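You operate a simulated robot arm through the tools that you are given. There is no shell and no other tool.

The job below is to be done with a simulated robot arm. You get a single attempt, and the scene is never put back.

Task
Power up the source: main switch, all three phase switches, then output on.

The check looks at the end state, three seconds after you hand in, the way a careful person would. Anything else that was tipped, shoved, dropped, spilled or broken makes it a failure.

Robot
A 6-joint arm with a two-finger parallel gripper, fixed in place. Base frame: the origin is at the foot of the arm, x ahead of it, y to its left, z up; the work surface is at about z = 0.62. Units: m, rad, N and s.
With the tool pointing down near the work surface it reaches from about 0.14 to 0.6 m from the base axis. Its first joint turns from -1.152 to 1.152 rad. Payload 2.7 kg.
Tool frame: the origin (TCP) lies between the finger pads and is the grasp point; the fingertips stand 0.023 m ahead of it; z points along the fingers, y is the line along which they close. Largest opening 0.094 m; finger width 0.038, thickness 0.01; the body of the gripper, 0.054 by 0.096 m, starts 0.039 m behind the TCP.
Orientation is that of the tool frame in the base frame, as a unit quaternion [x, y, z, w]. With the fingers straight down and closing along the base's y, the tool's x points along the base's -x, its y along +y and its z along -z.

Tools
- The arm moves only by the tool move_arm. Its argument "increments" is text: rows parted by semicolons, each of 7 numbers parted by spaces: the shift along the base's x, y, z in units of 20 mm (1.0 is 20 mm), then the turn, a rotation vector about the base's x, y, z in units of 6 degrees (1.0 is 6 degrees), then the closure in counts, from 0 (fully open) to 255 (shut). In form: tx ty tz ax ay az grip; .... A call has 1 to 20 rows; each row shifts and turns the commanded pose from where the row before left it. A call with a number of a shift or a turn outside -1 to 1 is refused whole. Each row takes 0.2 s and may step no farther than 0.05 m and 0.15 rad from the row before; otherwise, or with a gripper value out of range, the whole call is refused. A pose out of reach is approached as far as the arm can. The call stops where the force on the tool passes 90 N (or 10 N more than at its start, if that is more) or the arm is blocked; 0.2 s more then pass. Each finger travels about 0.045 m/s and halts on what it meets, pressing with about 40 N; the grip force reading is that of the motor and also rises with nothing between the fingers. The clock runs only during rows and for 0.2 s after the last one: add rows that do not move to give the fingers time. The reply holds the time, the measured pose of the TCP, the force on the tool along the base axes, the opening and the grip force, in the units named above and with some noise, with the torque about the TCP (base axes, N m) and any sound that the robot's microphone picked up.
- Cameras (640 x 400 px; columns grow to the right, rows downward): "scene" is fixed at [0.1037, -0.4593, 1.4263]; the picture's right is [0.44, -0.90, 0.00], its down [-0.35, -0.17, -0.92] and it looks along [0.83, 0.40, -0.39] (base axes); focal length 317 px, centre (320, 200). "wrist" rides on the gripper at [0.086, 0.016, -0.075] in the tool frame; the picture's right is [-0.18, 0.98, 0.00], its down [-0.58, -0.11, -0.81] and it looks along [-0.79, -0.15, 0.59] (tool axes); focal length 243 px, centre (320, 200). There is no depth. A picture from a camera that has moved, and an enlarged one, comes with that camera's place and axes in the base frame and with its lens.
- get_image(camera): a new picture of that camera. No time passes.
- zoom(camera, box): a new picture of the part [left, top, right, bottom] of that camera's present view, enlarged. No time passes.
- hand_in(): hands the job in; it is judged then, once.

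Nothing tells you positions but the pictures and the camera data. Unless the task says otherwise, let go and move clear before handing in.

The tools are called after "Request:" by a JSON object that holds its "op" and its "data". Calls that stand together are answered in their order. move_arm: Moves the arm, as the interface text tells. Its arguments: {"type":"object","properties":{"increments":{"type":"string"}},"required":["increments"]} The other tools are called the same way: get_image (camera) takes a picture; zoom (camera, box) takes an enlarged picture of a part of a camera's view; hand_in () hands the job in.

At the start:

```text
time_s: 0.0
tool_pos: [0.2972, -0.2125, 1.2658]
tcp_rot: [0.0, 1.0, -0.002, 0.0]
wrist_force: [0.4, -0.1, 0.1]
torque: [0.05, 0.01, -0.02]
opening: 0.0942
gripper_force: 0.0
```

scene: 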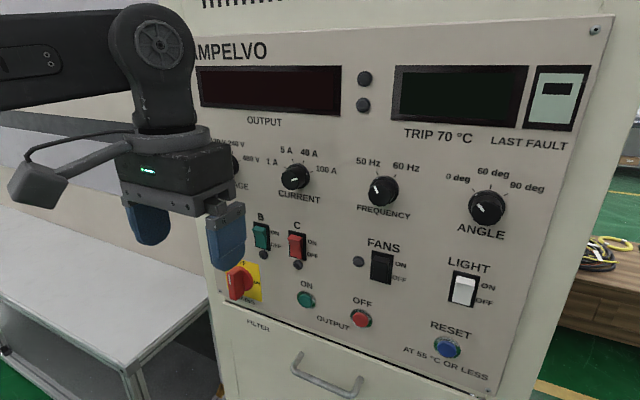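
wrist: 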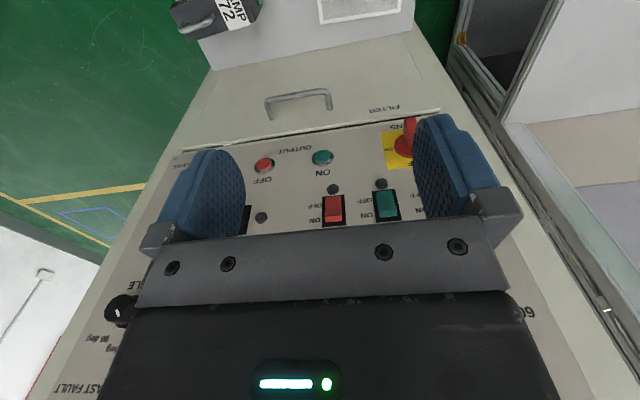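

I see a source panel with a red/yellow rotary main switch at lower left, phase rockers (B and C visible, A hidden), fans, light, and output on/off buttons. I'll look closer before moving anything.

Request:
{"op": "zoom", "data": {"camera": "scene", "box": [190, 200, 350, 300]}}

Request:
{"op": "zoom", "data": {"camera": "scene", "box": [330, 220, 510, 370]}}

Request:
{"op": "zoom", "data": {"camera": "wrist", "box": [220, 80, 460, 240]}}

Request:
{"op": "zoom", "data": {"camera": "scene", "box": [190, 30, 610, 240]}}

```text
4.00 times, centred on (270, 250) of scene
camera zoom: at [0.1037, -0.4593, 1.4263], right [0.44, -0.9, 0.0], down [-0.35, -0.17, -0.92], along [0.83, 0.4, -0.39], focal length 1267 px, centre (520, 0)
```

zoom: 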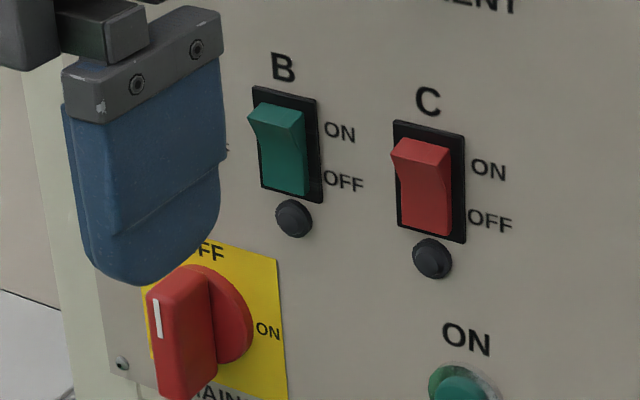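

```text
2.67 times, centred on (420, 295) of scene
camera zoom: at [0.1037, -0.4593, 1.4263], right [0.44, -0.9, 0.0], down [-0.35, -0.17, -0.92], along [0.83, 0.4, -0.39], focal length 845 px, centre (53, -53)
```

zoom: 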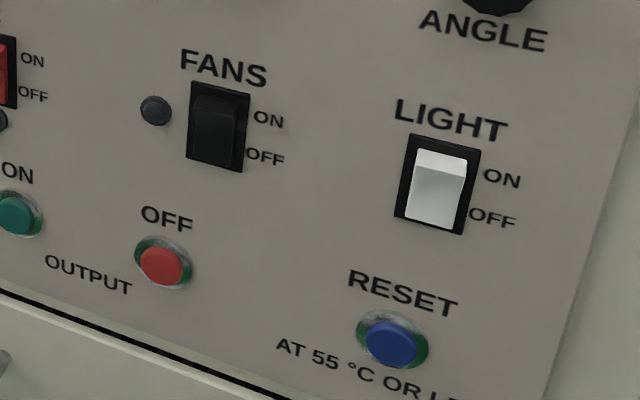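

```text
2.50 times, centred on (340, 160) of wrist
camera zoom: at [0.213, -0.1974, 1.3407], right [0.18, 0.98, 0.0], down [0.58, -0.11, 0.81], along [0.79, -0.15, -0.59], focal length 606 px, centre (270, 300)
```

zoom: 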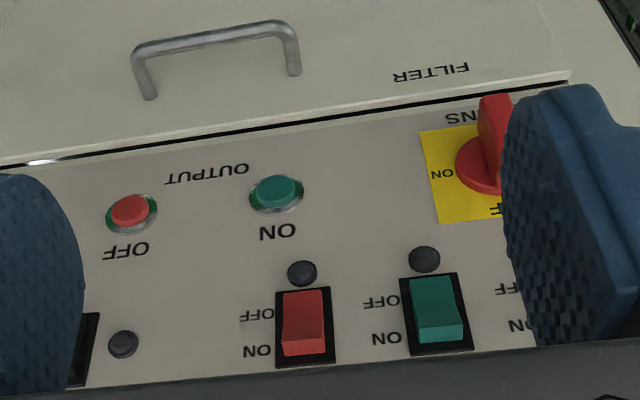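

```text
1.52 times, centred on (400, 135) of scene
camera zoom: at [0.1037, -0.4593, 1.4263], right [0.44, -0.9, 0.0], down [-0.35, -0.17, -0.92], along [0.83, 0.4, -0.39], focal length 483 px, centre (198, 299)
```

zoom: 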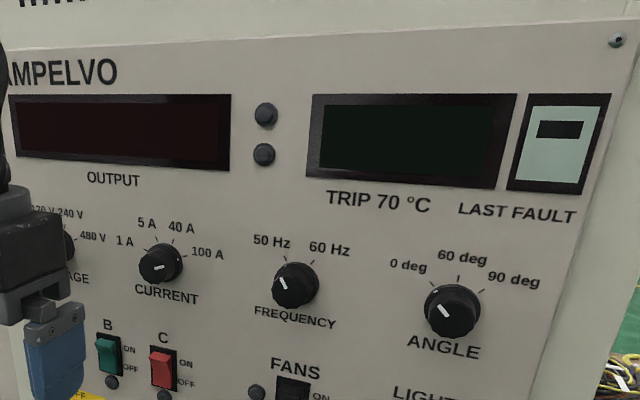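

The panel is roughly vertical at x ≈ 0.49, and the rockers have their top (ON) halves sticking out, so they are off now. The main handle stands vertical at OFF. I'll tilt the tool forward while staying clear of the panel to get a straight-on wrist view.

Request:
{"op": "move_arm", "data": {"increments": "-0.5 0 0 0 -1 0 0; -0.5 0 0 0 -1 0 0; -0.5 0 0 0 -1 0 0; -0.5 0 0 0 -1 0 0; 0 0 0 0 -1 0 0; 0 0 0 0 -1 0 0; 0 0 0 0 -1 0 0; 0 0 0 0 -0.5 0 0"}}

Request:
{"op": "get_image", "data": {"camera": "wrist"}}

Request:
{"op": "get_image", "data": {"camera": "scene"}}

```text
time_s: 1.8
tool_pos: [0.2583, -0.2137, 1.2665]
tcp_rot: [0.0, 0.924, -0.001, 0.384]
wrist_force: [0.3, 0.5, 0.0]
torque: [-0.03, 0.03, 0.04]
opening: 0.0939
gripper_force: 0.1
```

```text
taken
camera wrist: at [0.1458, -0.1974, 1.2576], right [0.13, 0.98, 0.13], down [-0.16, -0.11, 0.98], along [0.98, -0.15, 0.14], focal length 243 px, centre (320, 200)
```

wrist: 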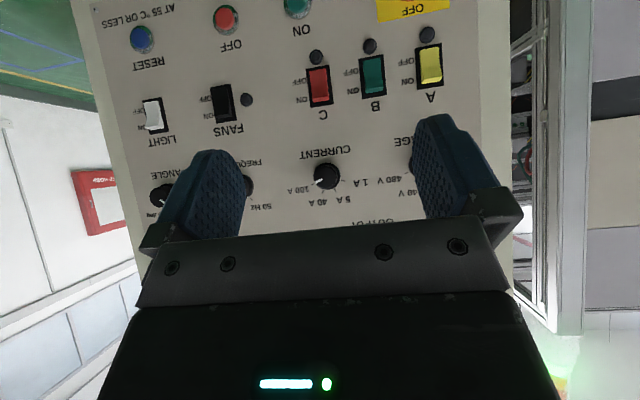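

```text
taken
```

scene: 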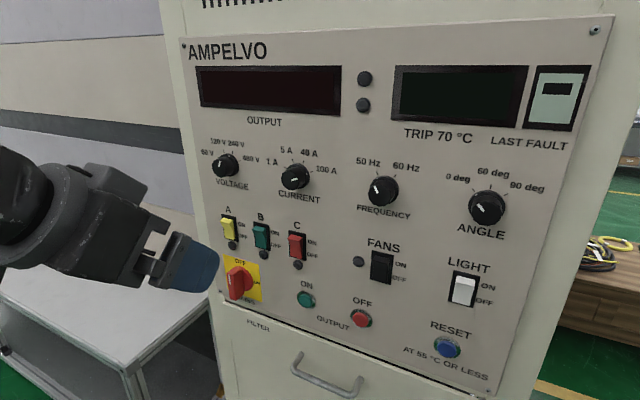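

Now all three phase rockers (A yellow, B green, C red), the main switch, and the output buttons are visible. I'll zoom to locate them accurately.

Request:
{"op": "zoom", "data": {"camera": "scene", "box": [200, 200, 328, 320]}}

Request:
{"op": "zoom", "data": {"camera": "wrist", "box": [270, 0, 460, 120]}}

Request:
{"op": "zoom", "data": {"camera": "wrist", "box": [100, 0, 290, 120]}}

```text
3.33 times, centred on (264, 260) of scene
camera zoom: at [0.1037, -0.4593, 1.4263], right [0.44, -0.9, 0.0], down [-0.35, -0.17, -0.92], along [0.83, 0.4, -0.39], focal length 1056 px, centre (507, 0)
```

zoom: 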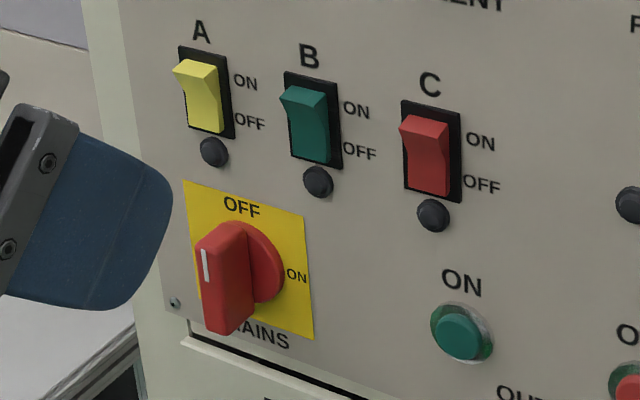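

```text
3.33 times, centred on (365, 60) of wrist
camera zoom: at [0.1458, -0.1974, 1.2576], right [0.13, 0.98, 0.13], down [-0.16, -0.11, 0.98], along [0.98, -0.15, 0.14], focal length 809 px, centre (170, 667)
```

zoom: 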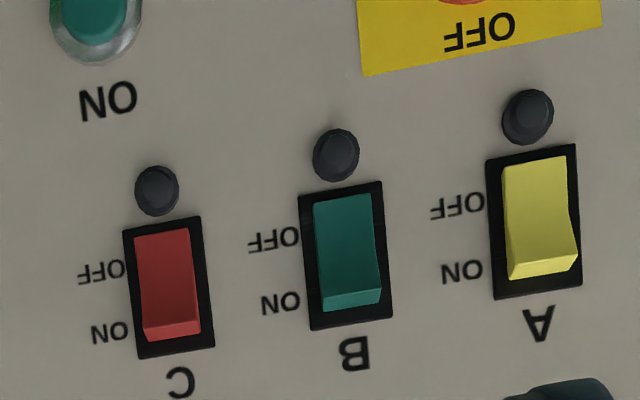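

```text
3.33 times, centred on (195, 60) of wrist
camera zoom: at [0.1458, -0.1974, 1.2576], right [0.13, 0.98, 0.13], down [-0.16, -0.11, 0.98], along [0.98, -0.15, 0.14], focal length 809 px, centre (737, 667)
```

zoom: 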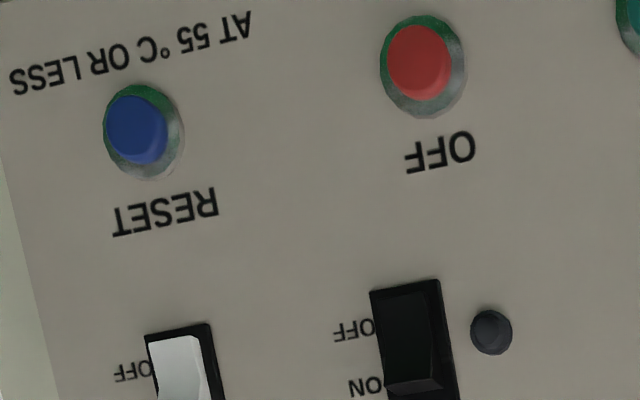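

The panel face is the plane x ≈ 0.4935. A, B and C are at y ≈ -0.089, -0.160, -0.230 with z ≈ 1.153, the main switch is at (-0.105, 1.049), and output ON is at (-0.246, 1.049). I'll zoom on the main handle to measure its depth.

Request:
{"op": "zoom", "data": {"camera": "scene", "box": [215, 250, 271, 310]}}

Request:
{"op": "move_arm", "data": {"increments": "0 0 -1 0 0 0 0; 0 0 -1 0 0 0 0; 0 0 -1 0 0 0 0; 0 0 -1 0 0 0 0; 0 0 -1 0 0 0 0; 0 0 -1 0 0 0 0; 0 0 -1 0 0 0 0; 0 0 -1 0 0 0 0"}}

Request:
{"op": "get_image", "data": {"camera": "wrist"}}

Request:
{"op": "get_image", "data": {"camera": "scene"}}

```text
6.67 times, centred on (243, 280) of scene
camera zoom: at [0.1037, -0.4593, 1.4263], right [0.44, -0.9, 0.0], down [-0.35, -0.17, -0.92], along [0.83, 0.4, -0.39], focal length 2112 px, centre (833, -333)
```

zoom: 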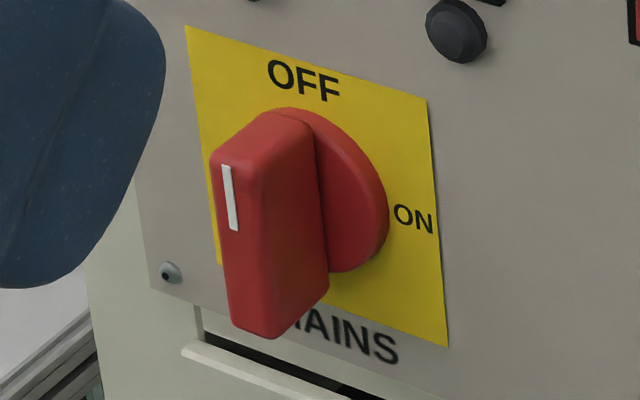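

```text
time_s: 3.6
tool_pos: [0.2597, -0.2139, 1.1056]
tcp_rot: [0.0, 0.924, -0.001, 0.382]
wrist_force: [-1.1, -0.4, -0.6]
torque: [-0.02, -0.01, -0.01]
opening: 0.0941
gripper_force: 0.0
```

```text
taken
camera wrist: at [0.146, -0.1974, 1.0977], right [0.13, 0.98, 0.13], down [-0.16, -0.11, 0.98], along [0.98, -0.15, 0.14], focal length 243 px, centre (320, 200)
```

wrist: 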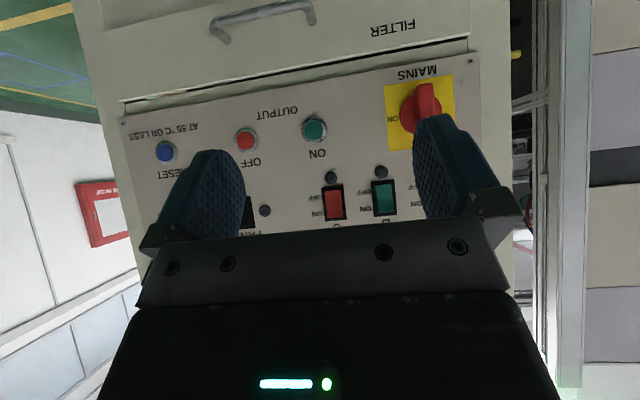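

```text
taken
```

scene: 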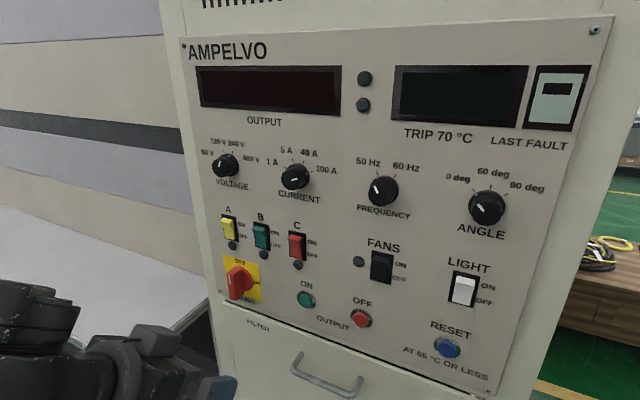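

Request:
{"op": "zoom", "data": {"camera": "wrist", "box": [375, 50, 471, 160]}}

```text
3.64 times, centred on (423, 105) of wrist
camera zoom: at [0.146, -0.1974, 1.0977], right [0.13, 0.98, 0.13], down [-0.16, -0.11, 0.98], along [0.98, -0.15, 0.14], focal length 882 px, centre (-54, 546)
```

zoom: 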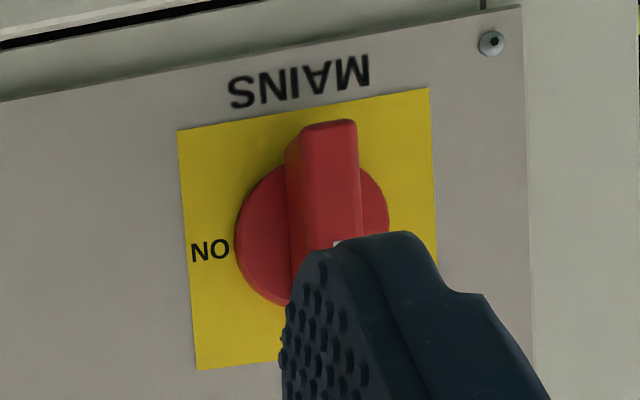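

The main handle is a vertical bar about 17 mm wide, its front face at x ≈ 0.462, centred at (y -0.105, z 1.048). I'll level the tool and stand off in front of it with the fingers open.

Request:
{"op": "move_arm", "data": {"increments": "0.4 0.675 -0.36 0 -0.94 0 0; 0.4 0.675 -0.36 0 -0.94 0 0; 0.8 0.675 -0.36 0 -0.94 0 0; 0.8 0.675 -0.36 0 -0.94 0 0; 0.8 0.675 -0.36 0 -0.94 0 0; 0.8 0.675 -0.36 0 -0.94 0 0; 0.8 0.675 -0.36 0 -0.94 0 0; 0.8 0.675 -0.36 0 -0.92 0 0; 0 0 0 0 0 0 0"}}

Request:
{"op": "get_image", "data": {"camera": "wrist"}}

Request:
{"op": "get_image", "data": {"camera": "scene"}}

```text
time_s: 5.6
tool_pos: [0.3708, -0.1053, 1.0487]
tcp_rot: [0.002, 0.706, -0.002, 0.708]
wrist_force: [0.1, 0.1, 0.1]
torque: [0.01, -0.01, -0.04]
opening: 0.0942
gripper_force: 0.1
```

```text
taken
camera wrist: at [0.2972, -0.0894, 0.9616], right [0.0, 0.98, 0.18], down [-0.81, -0.11, 0.58], along [0.59, -0.15, 0.79], focal length 243 px, centre (320, 200)
```

wrist: 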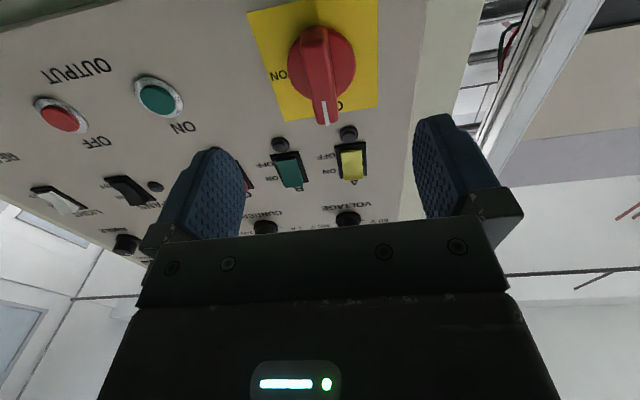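

```text
taken
```

scene: 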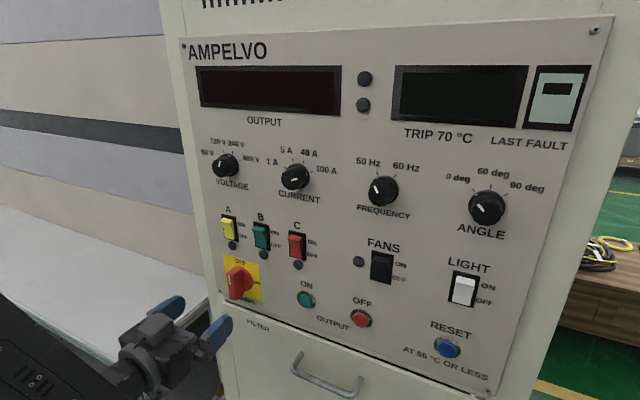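

The tool is level and the handle lines up with the gripper centre. Next I'll advance so the pads straddle the bar.

Request:
{"op": "move_arm", "data": {"increments": "0.7 0 0 0 0 0 0; 0.7 0 0 0 0 0 0; 0.7 0 0 0 0 0 0; 0.7 0 0 0 0 0 0; 0.7 0 0 0 0 0 0; 0.6 0 0 0 0 0 0; 0 0 0 0 0 0 0"}}

Request:
{"op": "get_image", "data": {"camera": "wrist"}}

Request:
{"op": "zoom", "data": {"camera": "scene", "box": [180, 220, 308, 320]}}

```text
time_s: 7.2
tool_pos: [0.4536, -0.1047, 1.0482]
tcp_rot: [0.001, 0.707, -0.001, 0.707]
wrist_force: [1.3, -0.6, -0.4]
torque: [-0.02, 0.01, -0.01]
opening: 0.0942
gripper_force: 0.1
```

```text
taken
camera wrist: at [0.3791, -0.0897, 0.9619], right [0.0, 0.98, 0.18], down [-0.81, -0.11, 0.58], along [0.59, -0.15, 0.79], focal length 243 px, centre (320, 200)
```

wrist: 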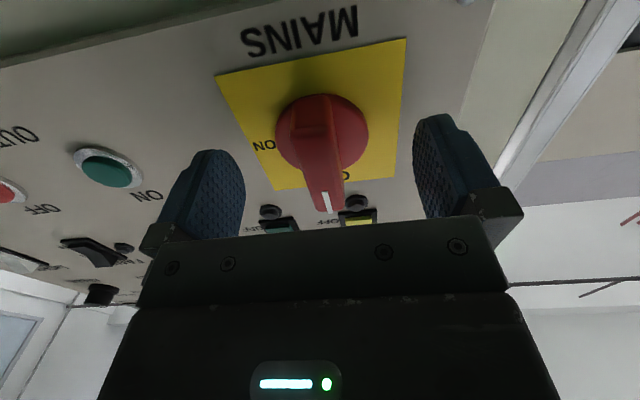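

```text
4.00 times, centred on (244, 270) of scene
camera zoom: at [0.1038, -0.4593, 1.4263], right [0.44, -0.9, 0.0], down [-0.35, -0.17, -0.92], along [0.83, 0.4, -0.39], focal length 1267 px, centre (624, -80)
```

zoom: 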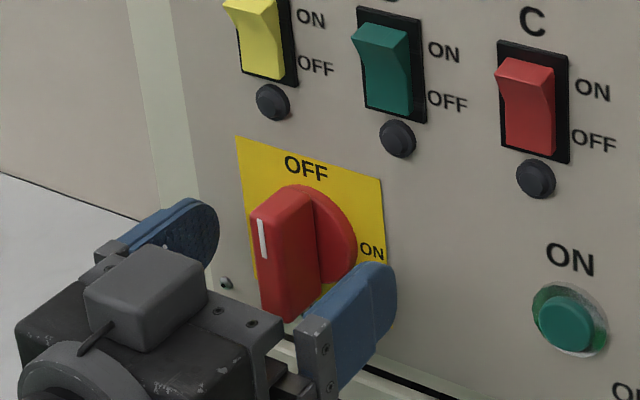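

The fingers straddle the bar without touching, so I'll close on it.

Request:
{"op": "move_arm", "data": {"increments": "0 0 0 0 0 0 255; 0 0 0 0 0 0 255; 0 0 0 0 0 0 255; 0 0 0 0 0 0 255; 0 0 0 0 0 0 255; 0 0 0 0 0 0 255; 0 0 0 0 0 0 255"}}

Request:
{"op": "zoom", "data": {"camera": "scene", "box": [180, 220, 308, 320]}}

Request:
{"op": "get_image", "data": {"camera": "wrist"}}

```text
time_s: 8.8
tool_pos: [0.4537, -0.105, 1.0479]
tcp_rot: [0.001, 0.707, -0.001, 0.707]
wrist_force: [1.0, 5.8, 0.5]
torque: [0.0, -0.01, 0.32]
opening: 0.0177
gripper_force: 44.9
```

```text
4.00 times, centred on (244, 270) of scene
camera zoom: at [0.1038, -0.4591, 1.4263], right [0.44, -0.9, 0.0], down [-0.35, -0.17, -0.92], along [0.83, 0.4, -0.39], focal length 1267 px, centre (624, -80)
```

zoom: 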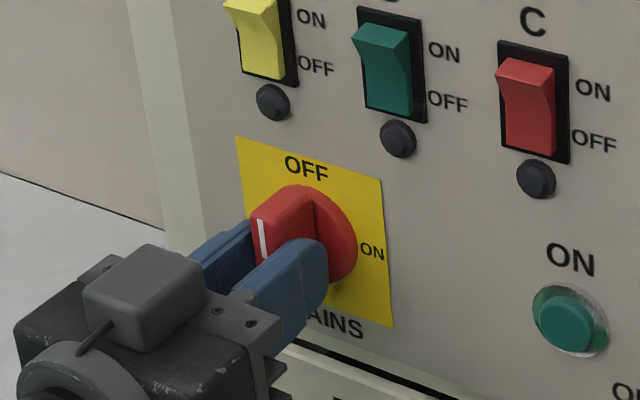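

```text
taken
camera wrist: at [0.3789, -0.0893, 0.962], right [0.0, 0.98, 0.18], down [-0.81, -0.11, 0.58], along [0.59, -0.15, 0.79], focal length 243 px, centre (320, 200)
```

wrist: 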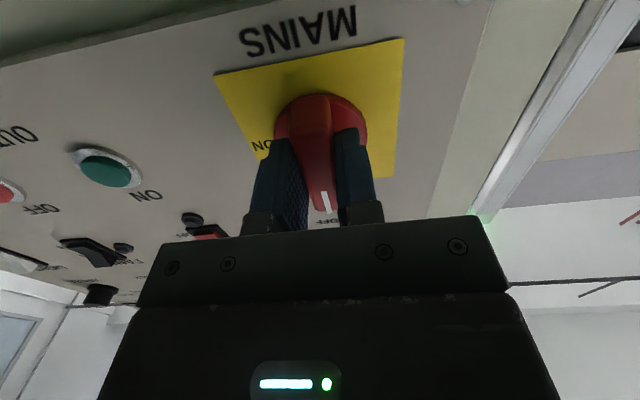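

The bar is gripped with an opening of 17.7 mm. I'll turn it clockwise toward ON, 30° first, to check how it behaves.

Request:
{"op": "move_arm", "data": {"increments": "0 0 0 0.5 0 0 255; 0 0 0 0.5 0 0 255; 0 0 0 1 0 0 255; 0 0 0 1 0 0 255; 0 0 0 1 0 0 255; 0 0 0 1 0 0 255"}}

Request:
{"op": "zoom", "data": {"camera": "scene", "box": [180, 220, 308, 320]}}

```text
time_s: 10.2
tool_pos: [0.4534, -0.1035, 1.048]
tcp_rot: [0.184, 0.683, 0.184, 0.682]
wrist_force: [-1.9, 18.8, -0.1]
torque: [-0.05, -1.24, -0.49]
opening: 0.0179
gripper_force: 45.2
```

```text
4.00 times, centred on (244, 270) of scene
camera zoom: at [0.1037, -0.4587, 1.4265], right [0.44, -0.9, 0.0], down [-0.35, -0.17, -0.92], along [0.83, 0.4, -0.39], focal length 1267 px, centre (624, -80)
```

zoom: 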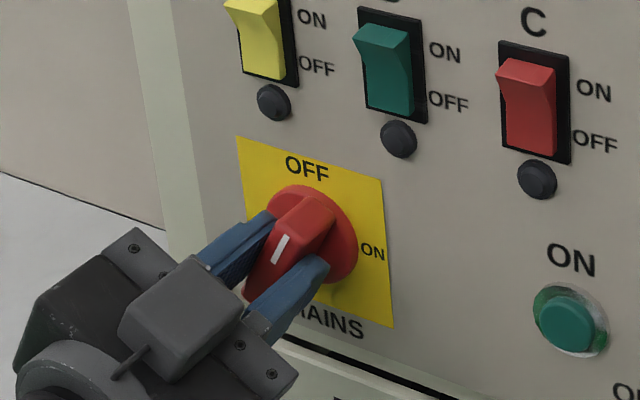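

The handle turns freely and is about 30° round. I'll continue to 90°.

Request:
{"op": "move_arm", "data": {"increments": "0 0.05 0 1 0 0 255; 0 0 0 1 0 0 255; 0 0 0 1 0 0 255; 0 0 0 1 0 0 255; 0 0 0 1 0 0 255; 0 0 0 1 0 0 255; 0 0 0 1 0 0 255; 0 0 0 1 0 0 255"}}

Request:
{"op": "zoom", "data": {"camera": "scene", "box": [180, 220, 308, 320]}}

```text
time_s: 12.0
tool_pos: [0.4527, -0.1033, 1.0492]
tcp_rot: [0.444, 0.549, 0.447, 0.549]
wrist_force: [-12.3, 25.4, 15.8]
torque: [-0.02, -0.08, -0.88]
opening: 0.0176
gripper_force: 44.8
```

```text
4.00 times, centred on (244, 270) of scene
camera zoom: at [0.1032, -0.4585, 1.4266], right [0.44, -0.9, 0.0], down [-0.35, -0.17, -0.92], along [0.83, 0.4, -0.39], focal length 1267 px, centre (624, -80)
```

zoom: 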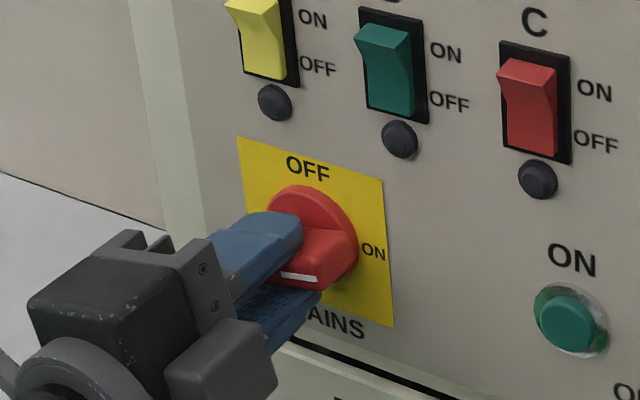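

It's about 78° round. I'll finish the turn while easing the sideways load.

Request:
{"op": "move_arm", "data": {"increments": "0 0.03 0.05 1 0 0 255; 0 0.03 0.03 1 0 0 255; 0 0 0 0.3 0 0 255; 0 0 0 0 0 0 255"}}

Request:
{"op": "zoom", "data": {"camera": "scene", "box": [180, 220, 308, 320]}}

Request:
{"op": "get_image", "data": {"camera": "scene"}}

```text
time_s: 13.0
tool_pos: [0.4536, -0.1032, 1.0491]
tcp_rot: [0.509, 0.493, 0.507, 0.491]
wrist_force: [1.4, 4.1, 5.4]
torque: [-1.82, -0.04, 1.48]
opening: 0.0182
gripper_force: 45.3
```

```text
4.00 times, centred on (244, 270) of scene
camera zoom: at [0.1037, -0.4591, 1.4264], right [0.44, -0.9, 0.0], down [-0.35, -0.17, -0.92], along [0.83, 0.4, -0.39], focal length 1267 px, centre (624, -80)
```

zoom: 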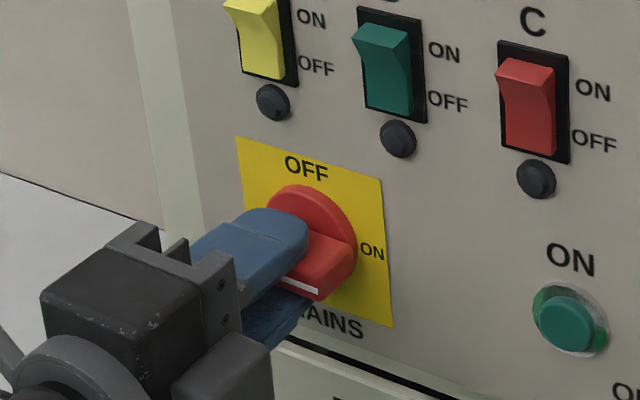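

```text
taken
```

scene: 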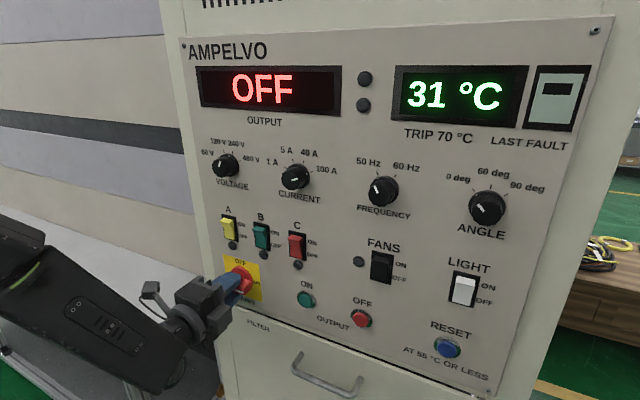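

The main switch is ON: the displays are lit with output OFF and 31 °C. I'll relax the turn a little, open the fingers and back away.

Request:
{"op": "move_arm", "data": {"increments": "0 0 0 -0.3 0 0 255; 0 0 0 0 0 0 60; 0 0 0 0 0 0 60; 0 0 0 0 0 0 60; 0 0 0 0 0 0 60; 0 0 0 0 0 0 60; -0.7 0 0 0 0 0 60; -0.7 0 0 0 0 0 60; -0.7 0 0 0 0 0 60; -0.7 0 0 0 0 0 60; -0.7 0 0 0 0 0 60; -0.7 0 0 0 0 0 60"}}

Request:
{"op": "get_image", "data": {"camera": "scene"}}

Request:
{"op": "get_image", "data": {"camera": "wrist"}}

```text
time_s: 15.6
tool_pos: [0.3702, -0.1029, 1.0499]
tcp_rot: [0.5, 0.5, 0.5, 0.5]
wrist_force: [0.5, 1.2, 0.2]
torque: [-0.02, 0.02, 0.03]
opening: 0.0719
gripper_force: 0.2
```

```text
taken
```

scene: 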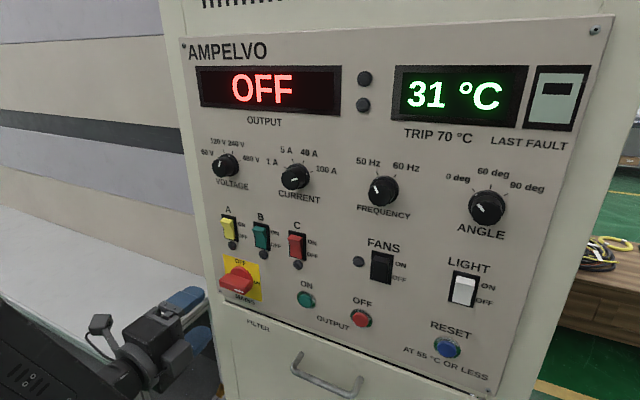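

```text
taken
camera wrist: at [0.2948, -0.0171, 1.0667], right [0.0, -0.18, 0.98], down [-0.81, -0.58, -0.11], along [0.59, -0.79, -0.15], focal length 243 px, centre (320, 200)
```

wrist: 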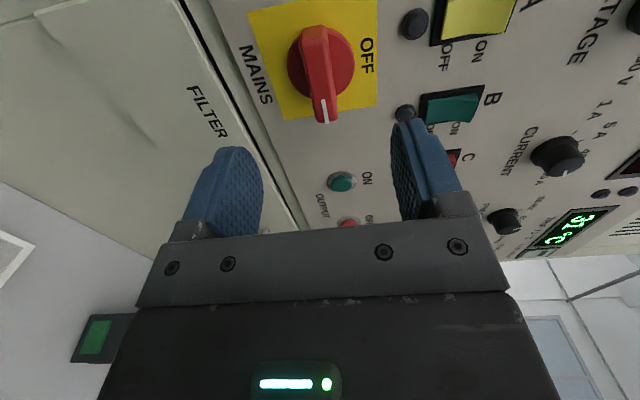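

The main switch stays ON after release. Next I'll close the fingers, roll the tool back level and stand off in front of the upper half of rocker A.

Request:
{"op": "move_arm", "data": {"increments": "0 0.046 0.39 -1 0 0 255; 0 0.046 0.39 -1 0 0 255; 0 0.046 0.39 -1 0 0 255; 0 0.046 0.39 -1 0 0 255; 0 0.046 0.39 -1 0 0 255; 0 0.046 0.39 -1 0 0 255; 0 0.046 0.39 -1 0 0 255; 0 0.046 0.39 -1 0 0 255; 0 0.046 0.39 -1 0 0 255; 0 0.046 0.39 -1 0 0 255; 0 0.046 0.39 -1 0 0 255; 0 0.046 0.39 -1 0 0 255; 0 0.046 0.39 -1 0 0 255; 0 0.046 0.39 -1 0 0 255; 0 0.046 0.39 -1 0 0 255; 0 0 0 0 0 0 255"}}

Request:
{"op": "get_image", "data": {"camera": "scene"}}

Request:
{"op": "get_image", "data": {"camera": "wrist"}}

```text
time_s: 19.0
tool_pos: [0.3693, -0.0883, 1.1665]
tcp_rot: [0.0, 0.707, 0.0, 0.707]
wrist_force: [-0.3, 0.6, -0.5]
torque: [0.01, -0.02, -0.01]
opening: 0.0
gripper_force: 40.5
```

```text
taken
```

scene: 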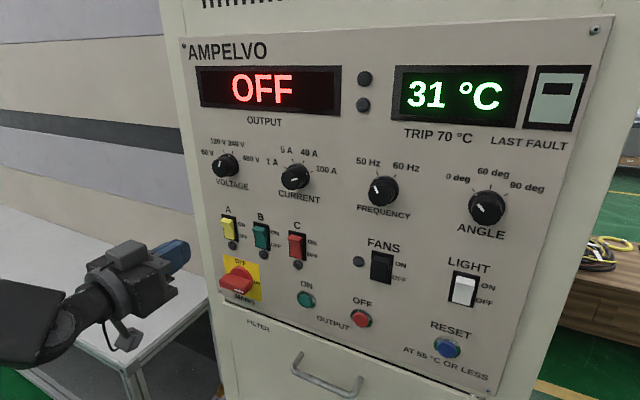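

```text
taken
camera wrist: at [0.2947, -0.0737, 1.0802], right [0.0, 0.98, 0.18], down [-0.81, -0.11, 0.58], along [0.59, -0.15, 0.79], focal length 243 px, centre (320, 200)
```

wrist: 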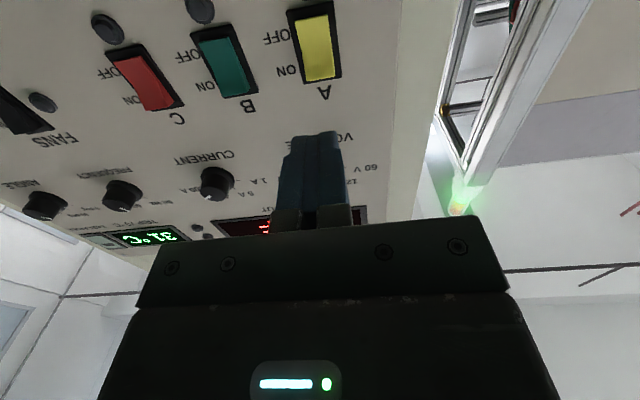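

Rocker A is lined up. I'll advance close to it and look before pressing.

Request:
{"op": "move_arm", "data": {"increments": "0.8 0 0 0 0 0 255; 0.8 0 0 0 0 0 255; 0.8 0 0 0 0 0 255; 0.8 0 0 0 0 0 255; 0.5 0 0 0 0 0 255; 0.3 0 0 0 0 0 255; 0 0 0 0 0 0 255"}}

Request:
{"op": "zoom", "data": {"camera": "scene", "box": [180, 180, 308, 280]}}

Request:
{"op": "get_image", "data": {"camera": "wrist"}}

```text
time_s: 20.6
tool_pos: [0.4493, -0.089, 1.1665]
tcp_rot: [0.0, 0.707, -0.001, 0.707]
wrist_force: [0.0, 1.0, -0.3]
torque: [0.05, 0.02, 0.02]
opening: 0.0
gripper_force: 40.0
```

```text
4.00 times, centred on (244, 230) of scene
camera zoom: at [0.1038, -0.4593, 1.4263], right [0.44, -0.9, 0.0], down [-0.35, -0.17, -0.92], along [0.83, 0.4, -0.39], focal length 1267 px, centre (624, 80)
```

zoom: 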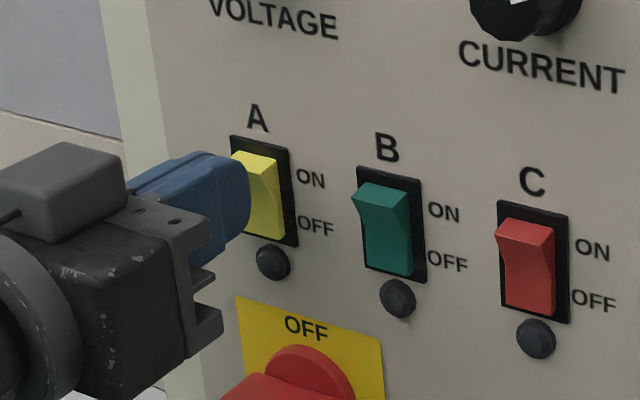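

```text
taken
camera wrist: at [0.3751, -0.0735, 1.0807], right [0.0, 0.98, 0.18], down [-0.81, -0.11, 0.58], along [0.59, -0.15, 0.79], focal length 243 px, centre (320, 200)
```

wrist: 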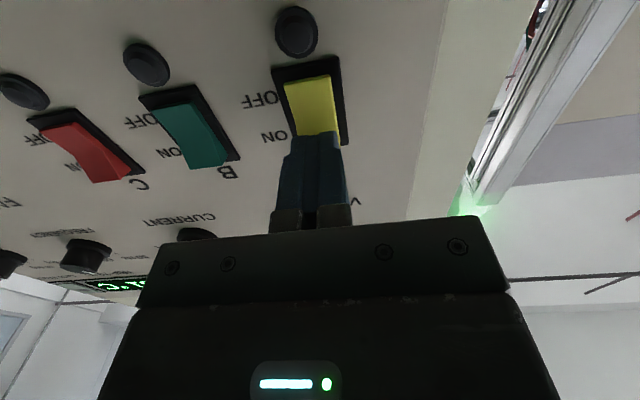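

I'm just short of rocker A. I'll raise the tip slightly and press forward gently in small steps.

Request:
{"op": "move_arm", "data": {"increments": "0 0 0.15 0 0 0 255; 0.2 0 0 0 0 0 255; 0.15 0 0 0 0 0 255; 0.1 0 0 0 0 0 255; 0.1 0 0 0 0 0 255"}}

Request:
{"op": "zoom", "data": {"camera": "scene", "box": [180, 180, 308, 280]}}

```text
time_s: 21.8
tool_pos: [0.4565, -0.0888, 1.1699]
tcp_rot: [0.001, 0.707, -0.001, 0.707]
wrist_force: [-77.4, 0.8, 9.6]
torque: [0.4, 0.89, 0.2]
opening: 0.0001
gripper_force: 40.0
```

```text
4.00 times, centred on (244, 230) of scene
camera zoom: at [0.1009, -0.4593, 1.4265], right [0.44, -0.9, 0.0], down [-0.35, -0.17, -0.92], along [0.83, 0.4, -0.39], focal length 1267 px, centre (624, 80)
```

zoom: 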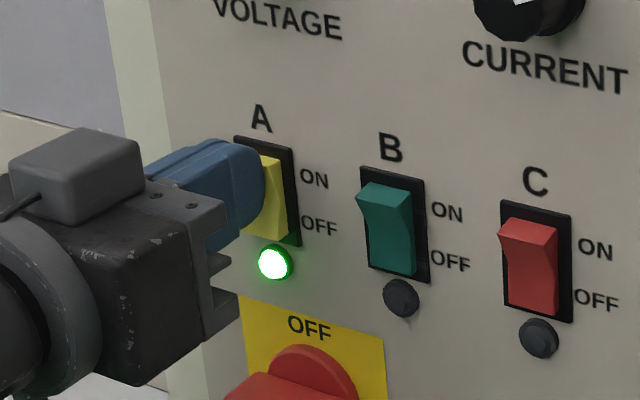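

Lamp A is lit, so rocker A has flipped ON. I'll back off right away and check that it stays on and nothing shifted.

Request:
{"op": "move_arm", "data": {"increments": "-0.4 0 0 0 0 0 255; -0.6 0 0 0 0 0 255; -0.8 0 0 0 0 0 255; 0 0 0 0 0 0 255"}}

Request:
{"op": "zoom", "data": {"camera": "scene", "box": [180, 180, 308, 280]}}

Request:
{"op": "get_image", "data": {"camera": "scene"}}

Request:
{"op": "get_image", "data": {"camera": "wrist"}}

```text
time_s: 22.8
tool_pos: [0.423, -0.0904, 1.1709]
tcp_rot: [0.001, 0.707, -0.001, 0.707]
wrist_force: [-0.4, 0.1, -0.3]
torque: [0.0, -0.02, -0.01]
opening: 0.0001
gripper_force: 40.4
```

```text
4.00 times, centred on (244, 230) of scene
camera zoom: at [0.1037, -0.4593, 1.4263], right [0.44, -0.9, 0.0], down [-0.35, -0.17, -0.92], along [0.83, 0.4, -0.39], focal length 1267 px, centre (624, 80)
```

zoom: 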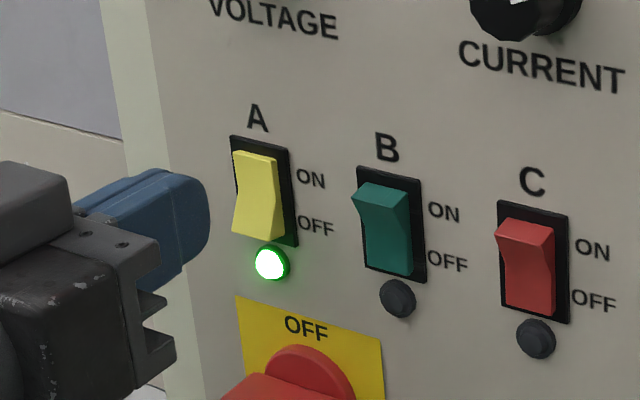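

```text
taken
```

scene: 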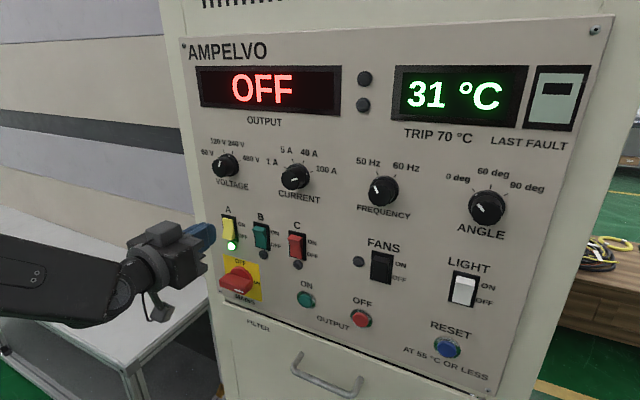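

```text
taken
camera wrist: at [0.3499, -0.0742, 1.084], right [0.0, 0.98, 0.18], down [-0.81, -0.11, 0.58], along [0.59, -0.15, 0.79], focal length 243 px, centre (320, 200)
```

wrist: 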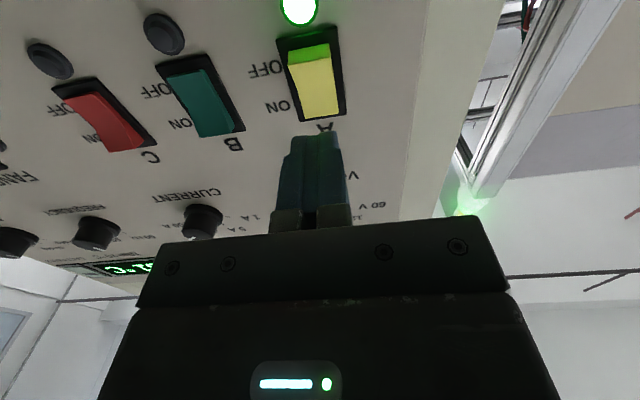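

A is latched ON with its lamp lit, and the panel hasn't moved. Next I'll shift across to B and press slightly less deep.

Request:
{"op": "move_arm", "data": {"increments": "0 -0.9 0 0 0 0 255; 0 -0.9 0 0 0 0 255; 0 -0.9 0 0 0 0 255; 0 -0.83 0 0 0 0 255; 0.5 0 0 0 0 0 255; 0.5 0 0 0 0 0 255; 0.4 0 0 0 0 0 255; 0.15 0 0 0 0 0 255; 0.1 0 0 0 0 0 255; 0.07 0 0 0 0 0 255"}}

Request:
{"op": "zoom", "data": {"camera": "scene", "box": [180, 180, 308, 280]}}

```text
time_s: 25.0
tool_pos: [0.4558, -0.1593, 1.1706]
tcp_rot: [0.002, 0.707, 0.0, 0.707]
wrist_force: [-47.2, 3.8, 3.6]
torque: [0.43, 0.57, 0.18]
opening: 0.0
gripper_force: 40.2
```

```text
4.00 times, centred on (244, 230) of scene
camera zoom: at [0.102, -0.4592, 1.4265], right [0.44, -0.9, 0.0], down [-0.35, -0.17, -0.92], along [0.83, 0.4, -0.39], focal length 1267 px, centre (624, 80)
```

zoom: 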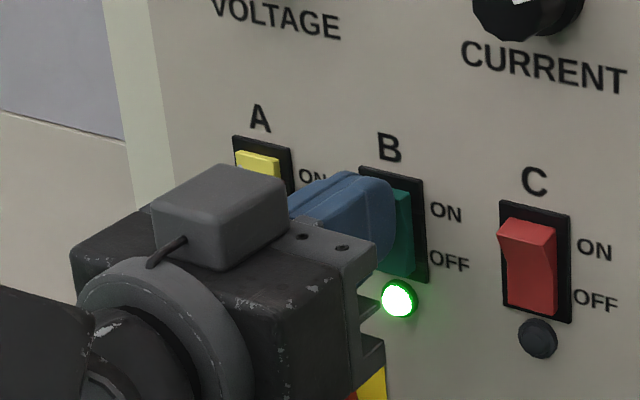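

Lamp B is lit. I'll back off and verify both A and B.

Request:
{"op": "move_arm", "data": {"increments": "-0.4 0 0 0 0 0 255; -0.6 0 0 0 0 0 255; -0.8 0 0 0 0 0 255; 0 0 0 0 0 0 255"}}

Request:
{"op": "zoom", "data": {"camera": "scene", "box": [180, 180, 308, 280]}}

Request:
{"op": "get_image", "data": {"camera": "wrist"}}

```text
time_s: 26.0
tool_pos: [0.4216, -0.1602, 1.1694]
tcp_rot: [0.002, 0.707, 0.0, 0.707]
wrist_force: [-0.5, -0.1, 0.1]
torque: [0.0, -0.03, 0.01]
opening: 0.0
gripper_force: 40.4
```

```text
4.00 times, centred on (244, 230) of scene
camera zoom: at [0.1037, -0.4593, 1.4263], right [0.44, -0.9, 0.0], down [-0.35, -0.17, -0.92], along [0.83, 0.4, -0.39], focal length 1267 px, centre (624, 80)
```

zoom: 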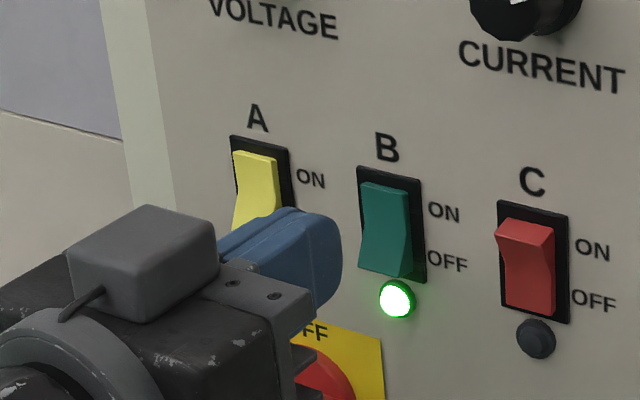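

```text
taken
camera wrist: at [0.3481, -0.144, 1.0835], right [0.0, 0.98, 0.18], down [-0.81, -0.11, 0.58], along [0.59, -0.15, 0.79], focal length 243 px, centre (320, 200)
```

wrist: 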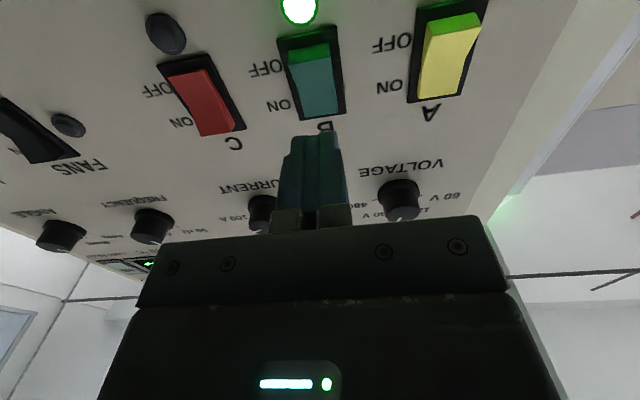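

A and B are both ON. I'll do the same for C, 70 mm further right.

Request:
{"op": "move_arm", "data": {"increments": "0 -0.9 0 0 0 0 255; 0 -0.9 0 0 0 0 255; 0 -0.9 0 0 0 0 255; 0 -0.82 0 0 0 0 255; 0.5 0 0 0 0 0 255; 0.5 0 0 0 0 0 255; 0.4 0 0 0 0 0 255; 0.15 0 0 0 0 0 255; 0.1 0 0 0 0 0 255; 0.1 0 0 0 0 0 255"}}

Request:
{"op": "get_image", "data": {"camera": "scene"}}

```text
time_s: 28.2
tool_pos: [0.4543, -0.2296, 1.1698]
tcp_rot: [0.001, 0.707, -0.001, 0.707]
wrist_force: [-27.5, 5.1, 2.1]
torque: [0.15, 0.33, 0.19]
opening: 0.0
gripper_force: 39.7
```

```text
taken
```

scene: 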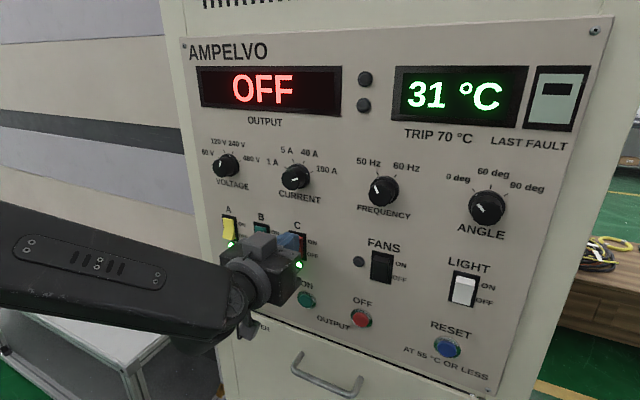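

Lamp C is lit. I'll back off, check all three, then drop to the height of the output ON button at a safe distance.

Request:
{"op": "move_arm", "data": {"increments": "-0.4 0 0 0 0 0 255; -0.8 0 0 0 0 0 255; -0.8 0 0 0 0 0 255; -0.8 0 0 0 0 0 255; 0 -0.2 -0.9 0 0 0 255; 0 -0.2 -0.9 0 0 0 255; 0 -0.2 -0.9 0 0 0 255; 0 -0.2 -0.9 0 0 0 255; 0 0 -0.9 0 0 0 255; 0 0 -0.9 0 0 0 255; 0 0 -0.6 0 0 0 255; 0 0 0 0 0 0 255"}}

Request:
{"op": "get_image", "data": {"camera": "scene"}}

Request:
{"op": "get_image", "data": {"camera": "wrist"}}

Request:
{"op": "zoom", "data": {"camera": "scene", "box": [210, 200, 338, 300]}}

```text
time_s: 30.8
tool_pos: [0.4009, -0.2468, 1.0503]
tcp_rot: [0.001, 0.707, 0.0, 0.707]
wrist_force: [-0.4, 0.2, 1.0]
torque: [-0.01, 0.01, 0.0]
opening: 0.0002
gripper_force: 40.0
```

```text
taken
```

scene: 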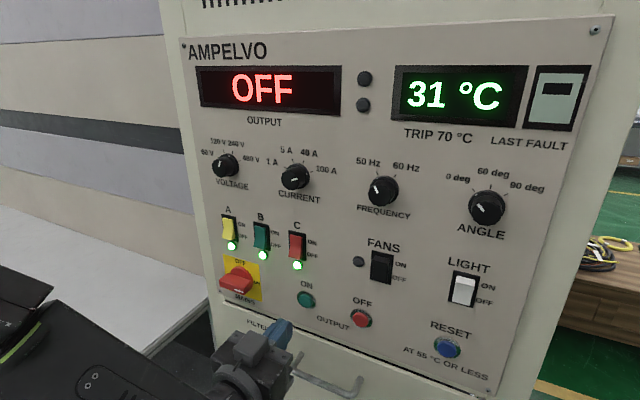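

```text
taken
camera wrist: at [0.3271, -0.2304, 0.9639], right [0.0, 0.98, 0.18], down [-0.81, -0.11, 0.58], along [0.59, -0.15, 0.79], focal length 243 px, centre (320, 200)
```

wrist: 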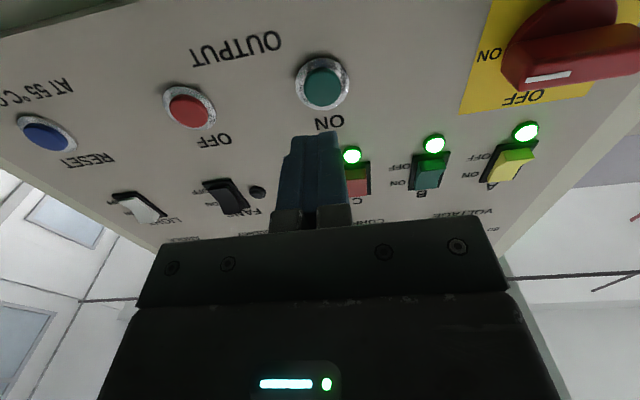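

```text
4.00 times, centred on (274, 250) of scene
camera zoom: at [0.1037, -0.4593, 1.4263], right [0.44, -0.9, 0.0], down [-0.35, -0.17, -0.92], along [0.83, 0.4, -0.39], focal length 1267 px, centre (504, 0)
```

zoom: 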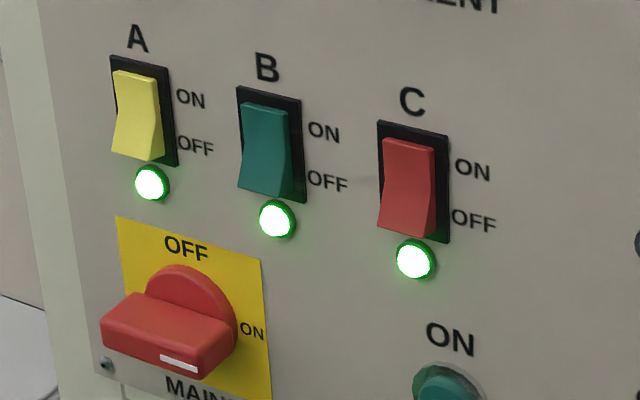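

All three phases are ON with lamps lit. The output ON button is straight ahead at about (y -0.245, z 1.049), so I'll press it gently.

Request:
{"op": "move_arm", "data": {"increments": "0.8 0.05 0 0 0 0 255; 0.8 0 0 0 0 0 255; 0.6 0 0 0 0 0 255; 0.3 0 0 0 0 0 255; 0.15 0 0 0 0 0 255; 0.1 0 0 0 0 0 255"}}

Request:
{"op": "get_image", "data": {"camera": "scene"}}

Request:
{"op": "zoom", "data": {"camera": "scene", "box": [250, 260, 378, 340]}}

```text
time_s: 32.2
tool_pos: [0.4569, -0.2449, 1.05]
tcp_rot: [0.001, 0.707, -0.001, 0.707]
wrist_force: [0.5, 0.6, 0.0]
torque: [0.04, -0.01, 0.03]
opening: 0.0002
gripper_force: 39.9
```

```text
taken
```

scene: 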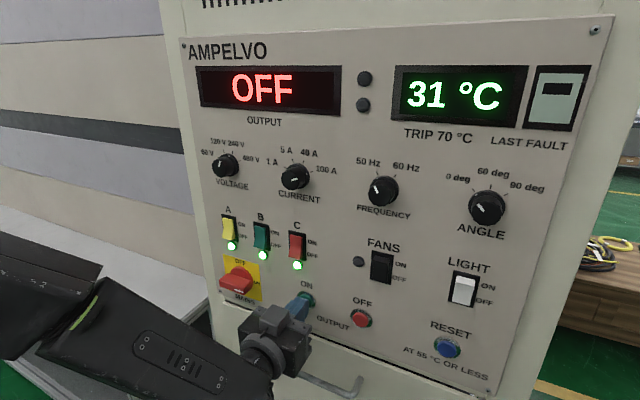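

```text
5.00 times, centred on (314, 300) of scene
camera zoom: at [0.1037, -0.4593, 1.4263], right [0.44, -0.9, 0.0], down [-0.35, -0.17, -0.92], along [0.83, 0.4, -0.39], focal length 1584 px, centre (350, -300)
```

zoom: 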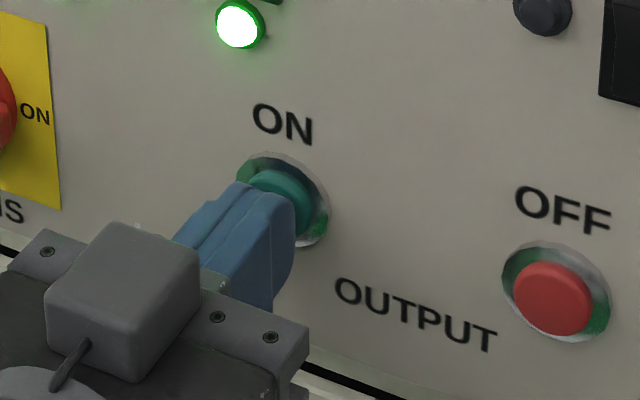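

No contact yet, but the tip is aligned and nearly touching. I'll continue in small steps.

Request:
{"op": "move_arm", "data": {"increments": "0.1 0 0 0 0 0 255; 0.1 0 0 0 0 0 255; 0.1 0 0 0 0 0 255"}}

Request:
{"op": "get_image", "data": {"camera": "scene"}}

```text
time_s: 33.0
tool_pos: [0.4624, -0.2447, 1.051]
tcp_rot: [0.002, 0.707, 0.0, 0.707]
wrist_force: [-3.2, -1.1, 1.4]
torque: [0.0, 0.03, -0.06]
opening: 0.0001
gripper_force: 39.5
heard: click
```

```text
taken
```

scene: 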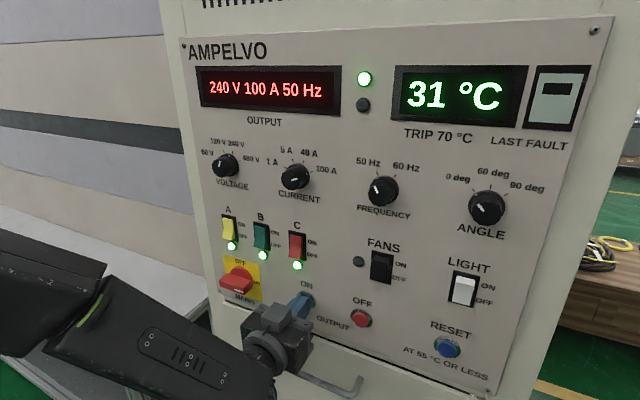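

A click, and the output display reads "240 V 100 A 50 Hz" with its lamp lit. I'll back away, then watch whether it holds, the temperature included.

Request:
{"op": "move_arm", "data": {"increments": "-0.4 0 0 0 0 0 255; -0.8 0 0 0 0 0 255; -0.8 0 0 0 0 0 255; -0.8 0 0 0 0 0 255; -0.8 0 0 0 0 0 255; -0.8 0 0 0 0 0 255; -0.8 0 0 0 0 0 255; -0.5 0 0 0 0 0 255"}}

Request:
{"op": "get_image", "data": {"camera": "scene"}}

```text
time_s: 34.8
tool_pos: [0.3495, -0.2445, 1.05]
tcp_rot: [0.002, 0.707, -0.002, 0.707]
wrist_force: [-0.5, 0.1, -0.2]
torque: [0.02, 0.02, 0.01]
opening: 0.0003
gripper_force: 39.9
```

```text
taken
```

scene: 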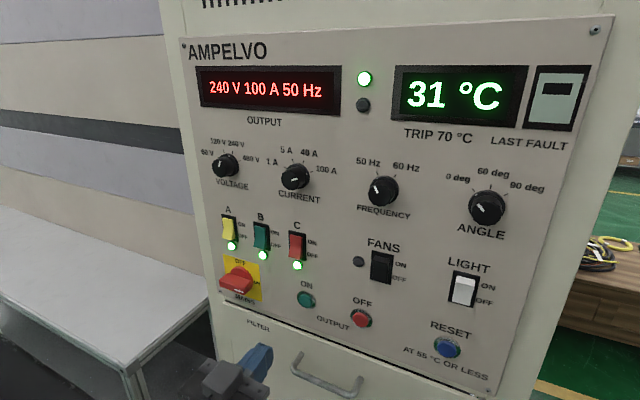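

The output is on and the arm is clear. I'll wait a few seconds to make sure it stays stable.

Request:
{"op": "move_arm", "data": {"increments": "0 0 0 0 0 0 255; 0 0 0 0 0 0 255; 0 0 0 0 0 0 255; 0 0 0 0 0 0 255; 0 0 0 0 0 0 255; 0 0 0 0 0 0 255; 0 0 0 0 0 0 255; 0 0 0 0 0 0 255; 0 0 0 0 0 0 255; 0 0 0 0 0 0 255; 0 0 0 0 0 0 255; 0 0 0 0 0 0 255; 0 0 0 0 0 0 255; 0 0 0 0 0 0 255; 0 0 0 0 0 0 255; 0 0 0 0 0 0 255; 0 0 0 0 0 0 255; 0 0 0 0 0 0 255; 0 0 0 0 0 0 255; 0 0 0 0 0 0 255"}}

Request:
{"op": "get_image", "data": {"camera": "scene"}}

Request:
{"op": "zoom", "data": {"camera": "scene", "box": [340, 50, 600, 160]}}

```text
time_s: 39.0
tool_pos: [0.3489, -0.2463, 1.0505]
tcp_rot: [0.001, 0.707, -0.001, 0.707]
wrist_force: [-0.3, -0.3, -0.5]
torque: [-0.01, 0.02, 0.01]
opening: 0.0001
gripper_force: 39.5
```

```text
taken
```

scene: 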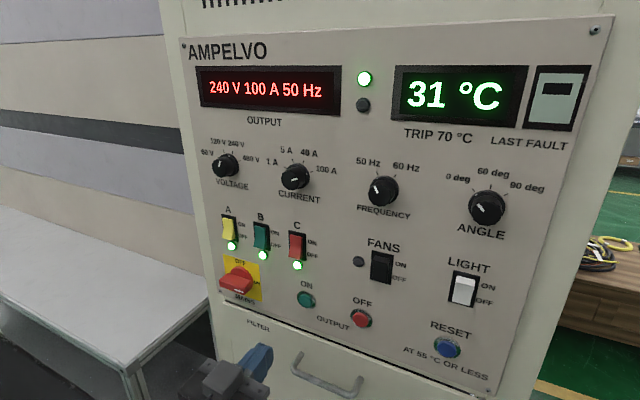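

```text
2.46 times, centred on (470, 105) of scene
camera zoom: at [0.1037, -0.4593, 1.4263], right [0.44, -0.9, 0.0], down [-0.35, -0.17, -0.92], along [0.83, 0.4, -0.39], focal length 780 px, centre (-49, 434)
```

zoom: 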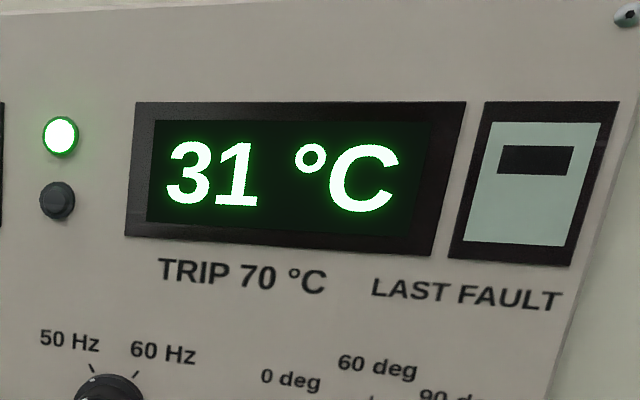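

The source is stable: mains ON, phases A, B and C ON, output at 240 V, 31 °C, no fault. The other controls are untouched and the arm is clear, so I'm handing in.

Request:
{"op": "hand_in", "data": {}}

```text
The job is handed in.
```

The source is powered up and I've handed the job in. I haven't seen the check's result.

- **Main switch:** turned to ON, and both displays came up.
- **Phase switches:** A, B and C are all ON, each with its lamp lit.
- **Output:** ON, with the display reading 240 V, 100 A, 50 Hz and its lamp lit.

After backing the arm away I watched for about four seconds. The output held, the temperature stayed at 31 °C (the trip point is 70 °C), and no fault lamp came on.

I left the fans, light, reset button and all the knobs as they were. Pressing switch A reached about 77 N, higher than the others, but the panel looked unmoved afterwards.
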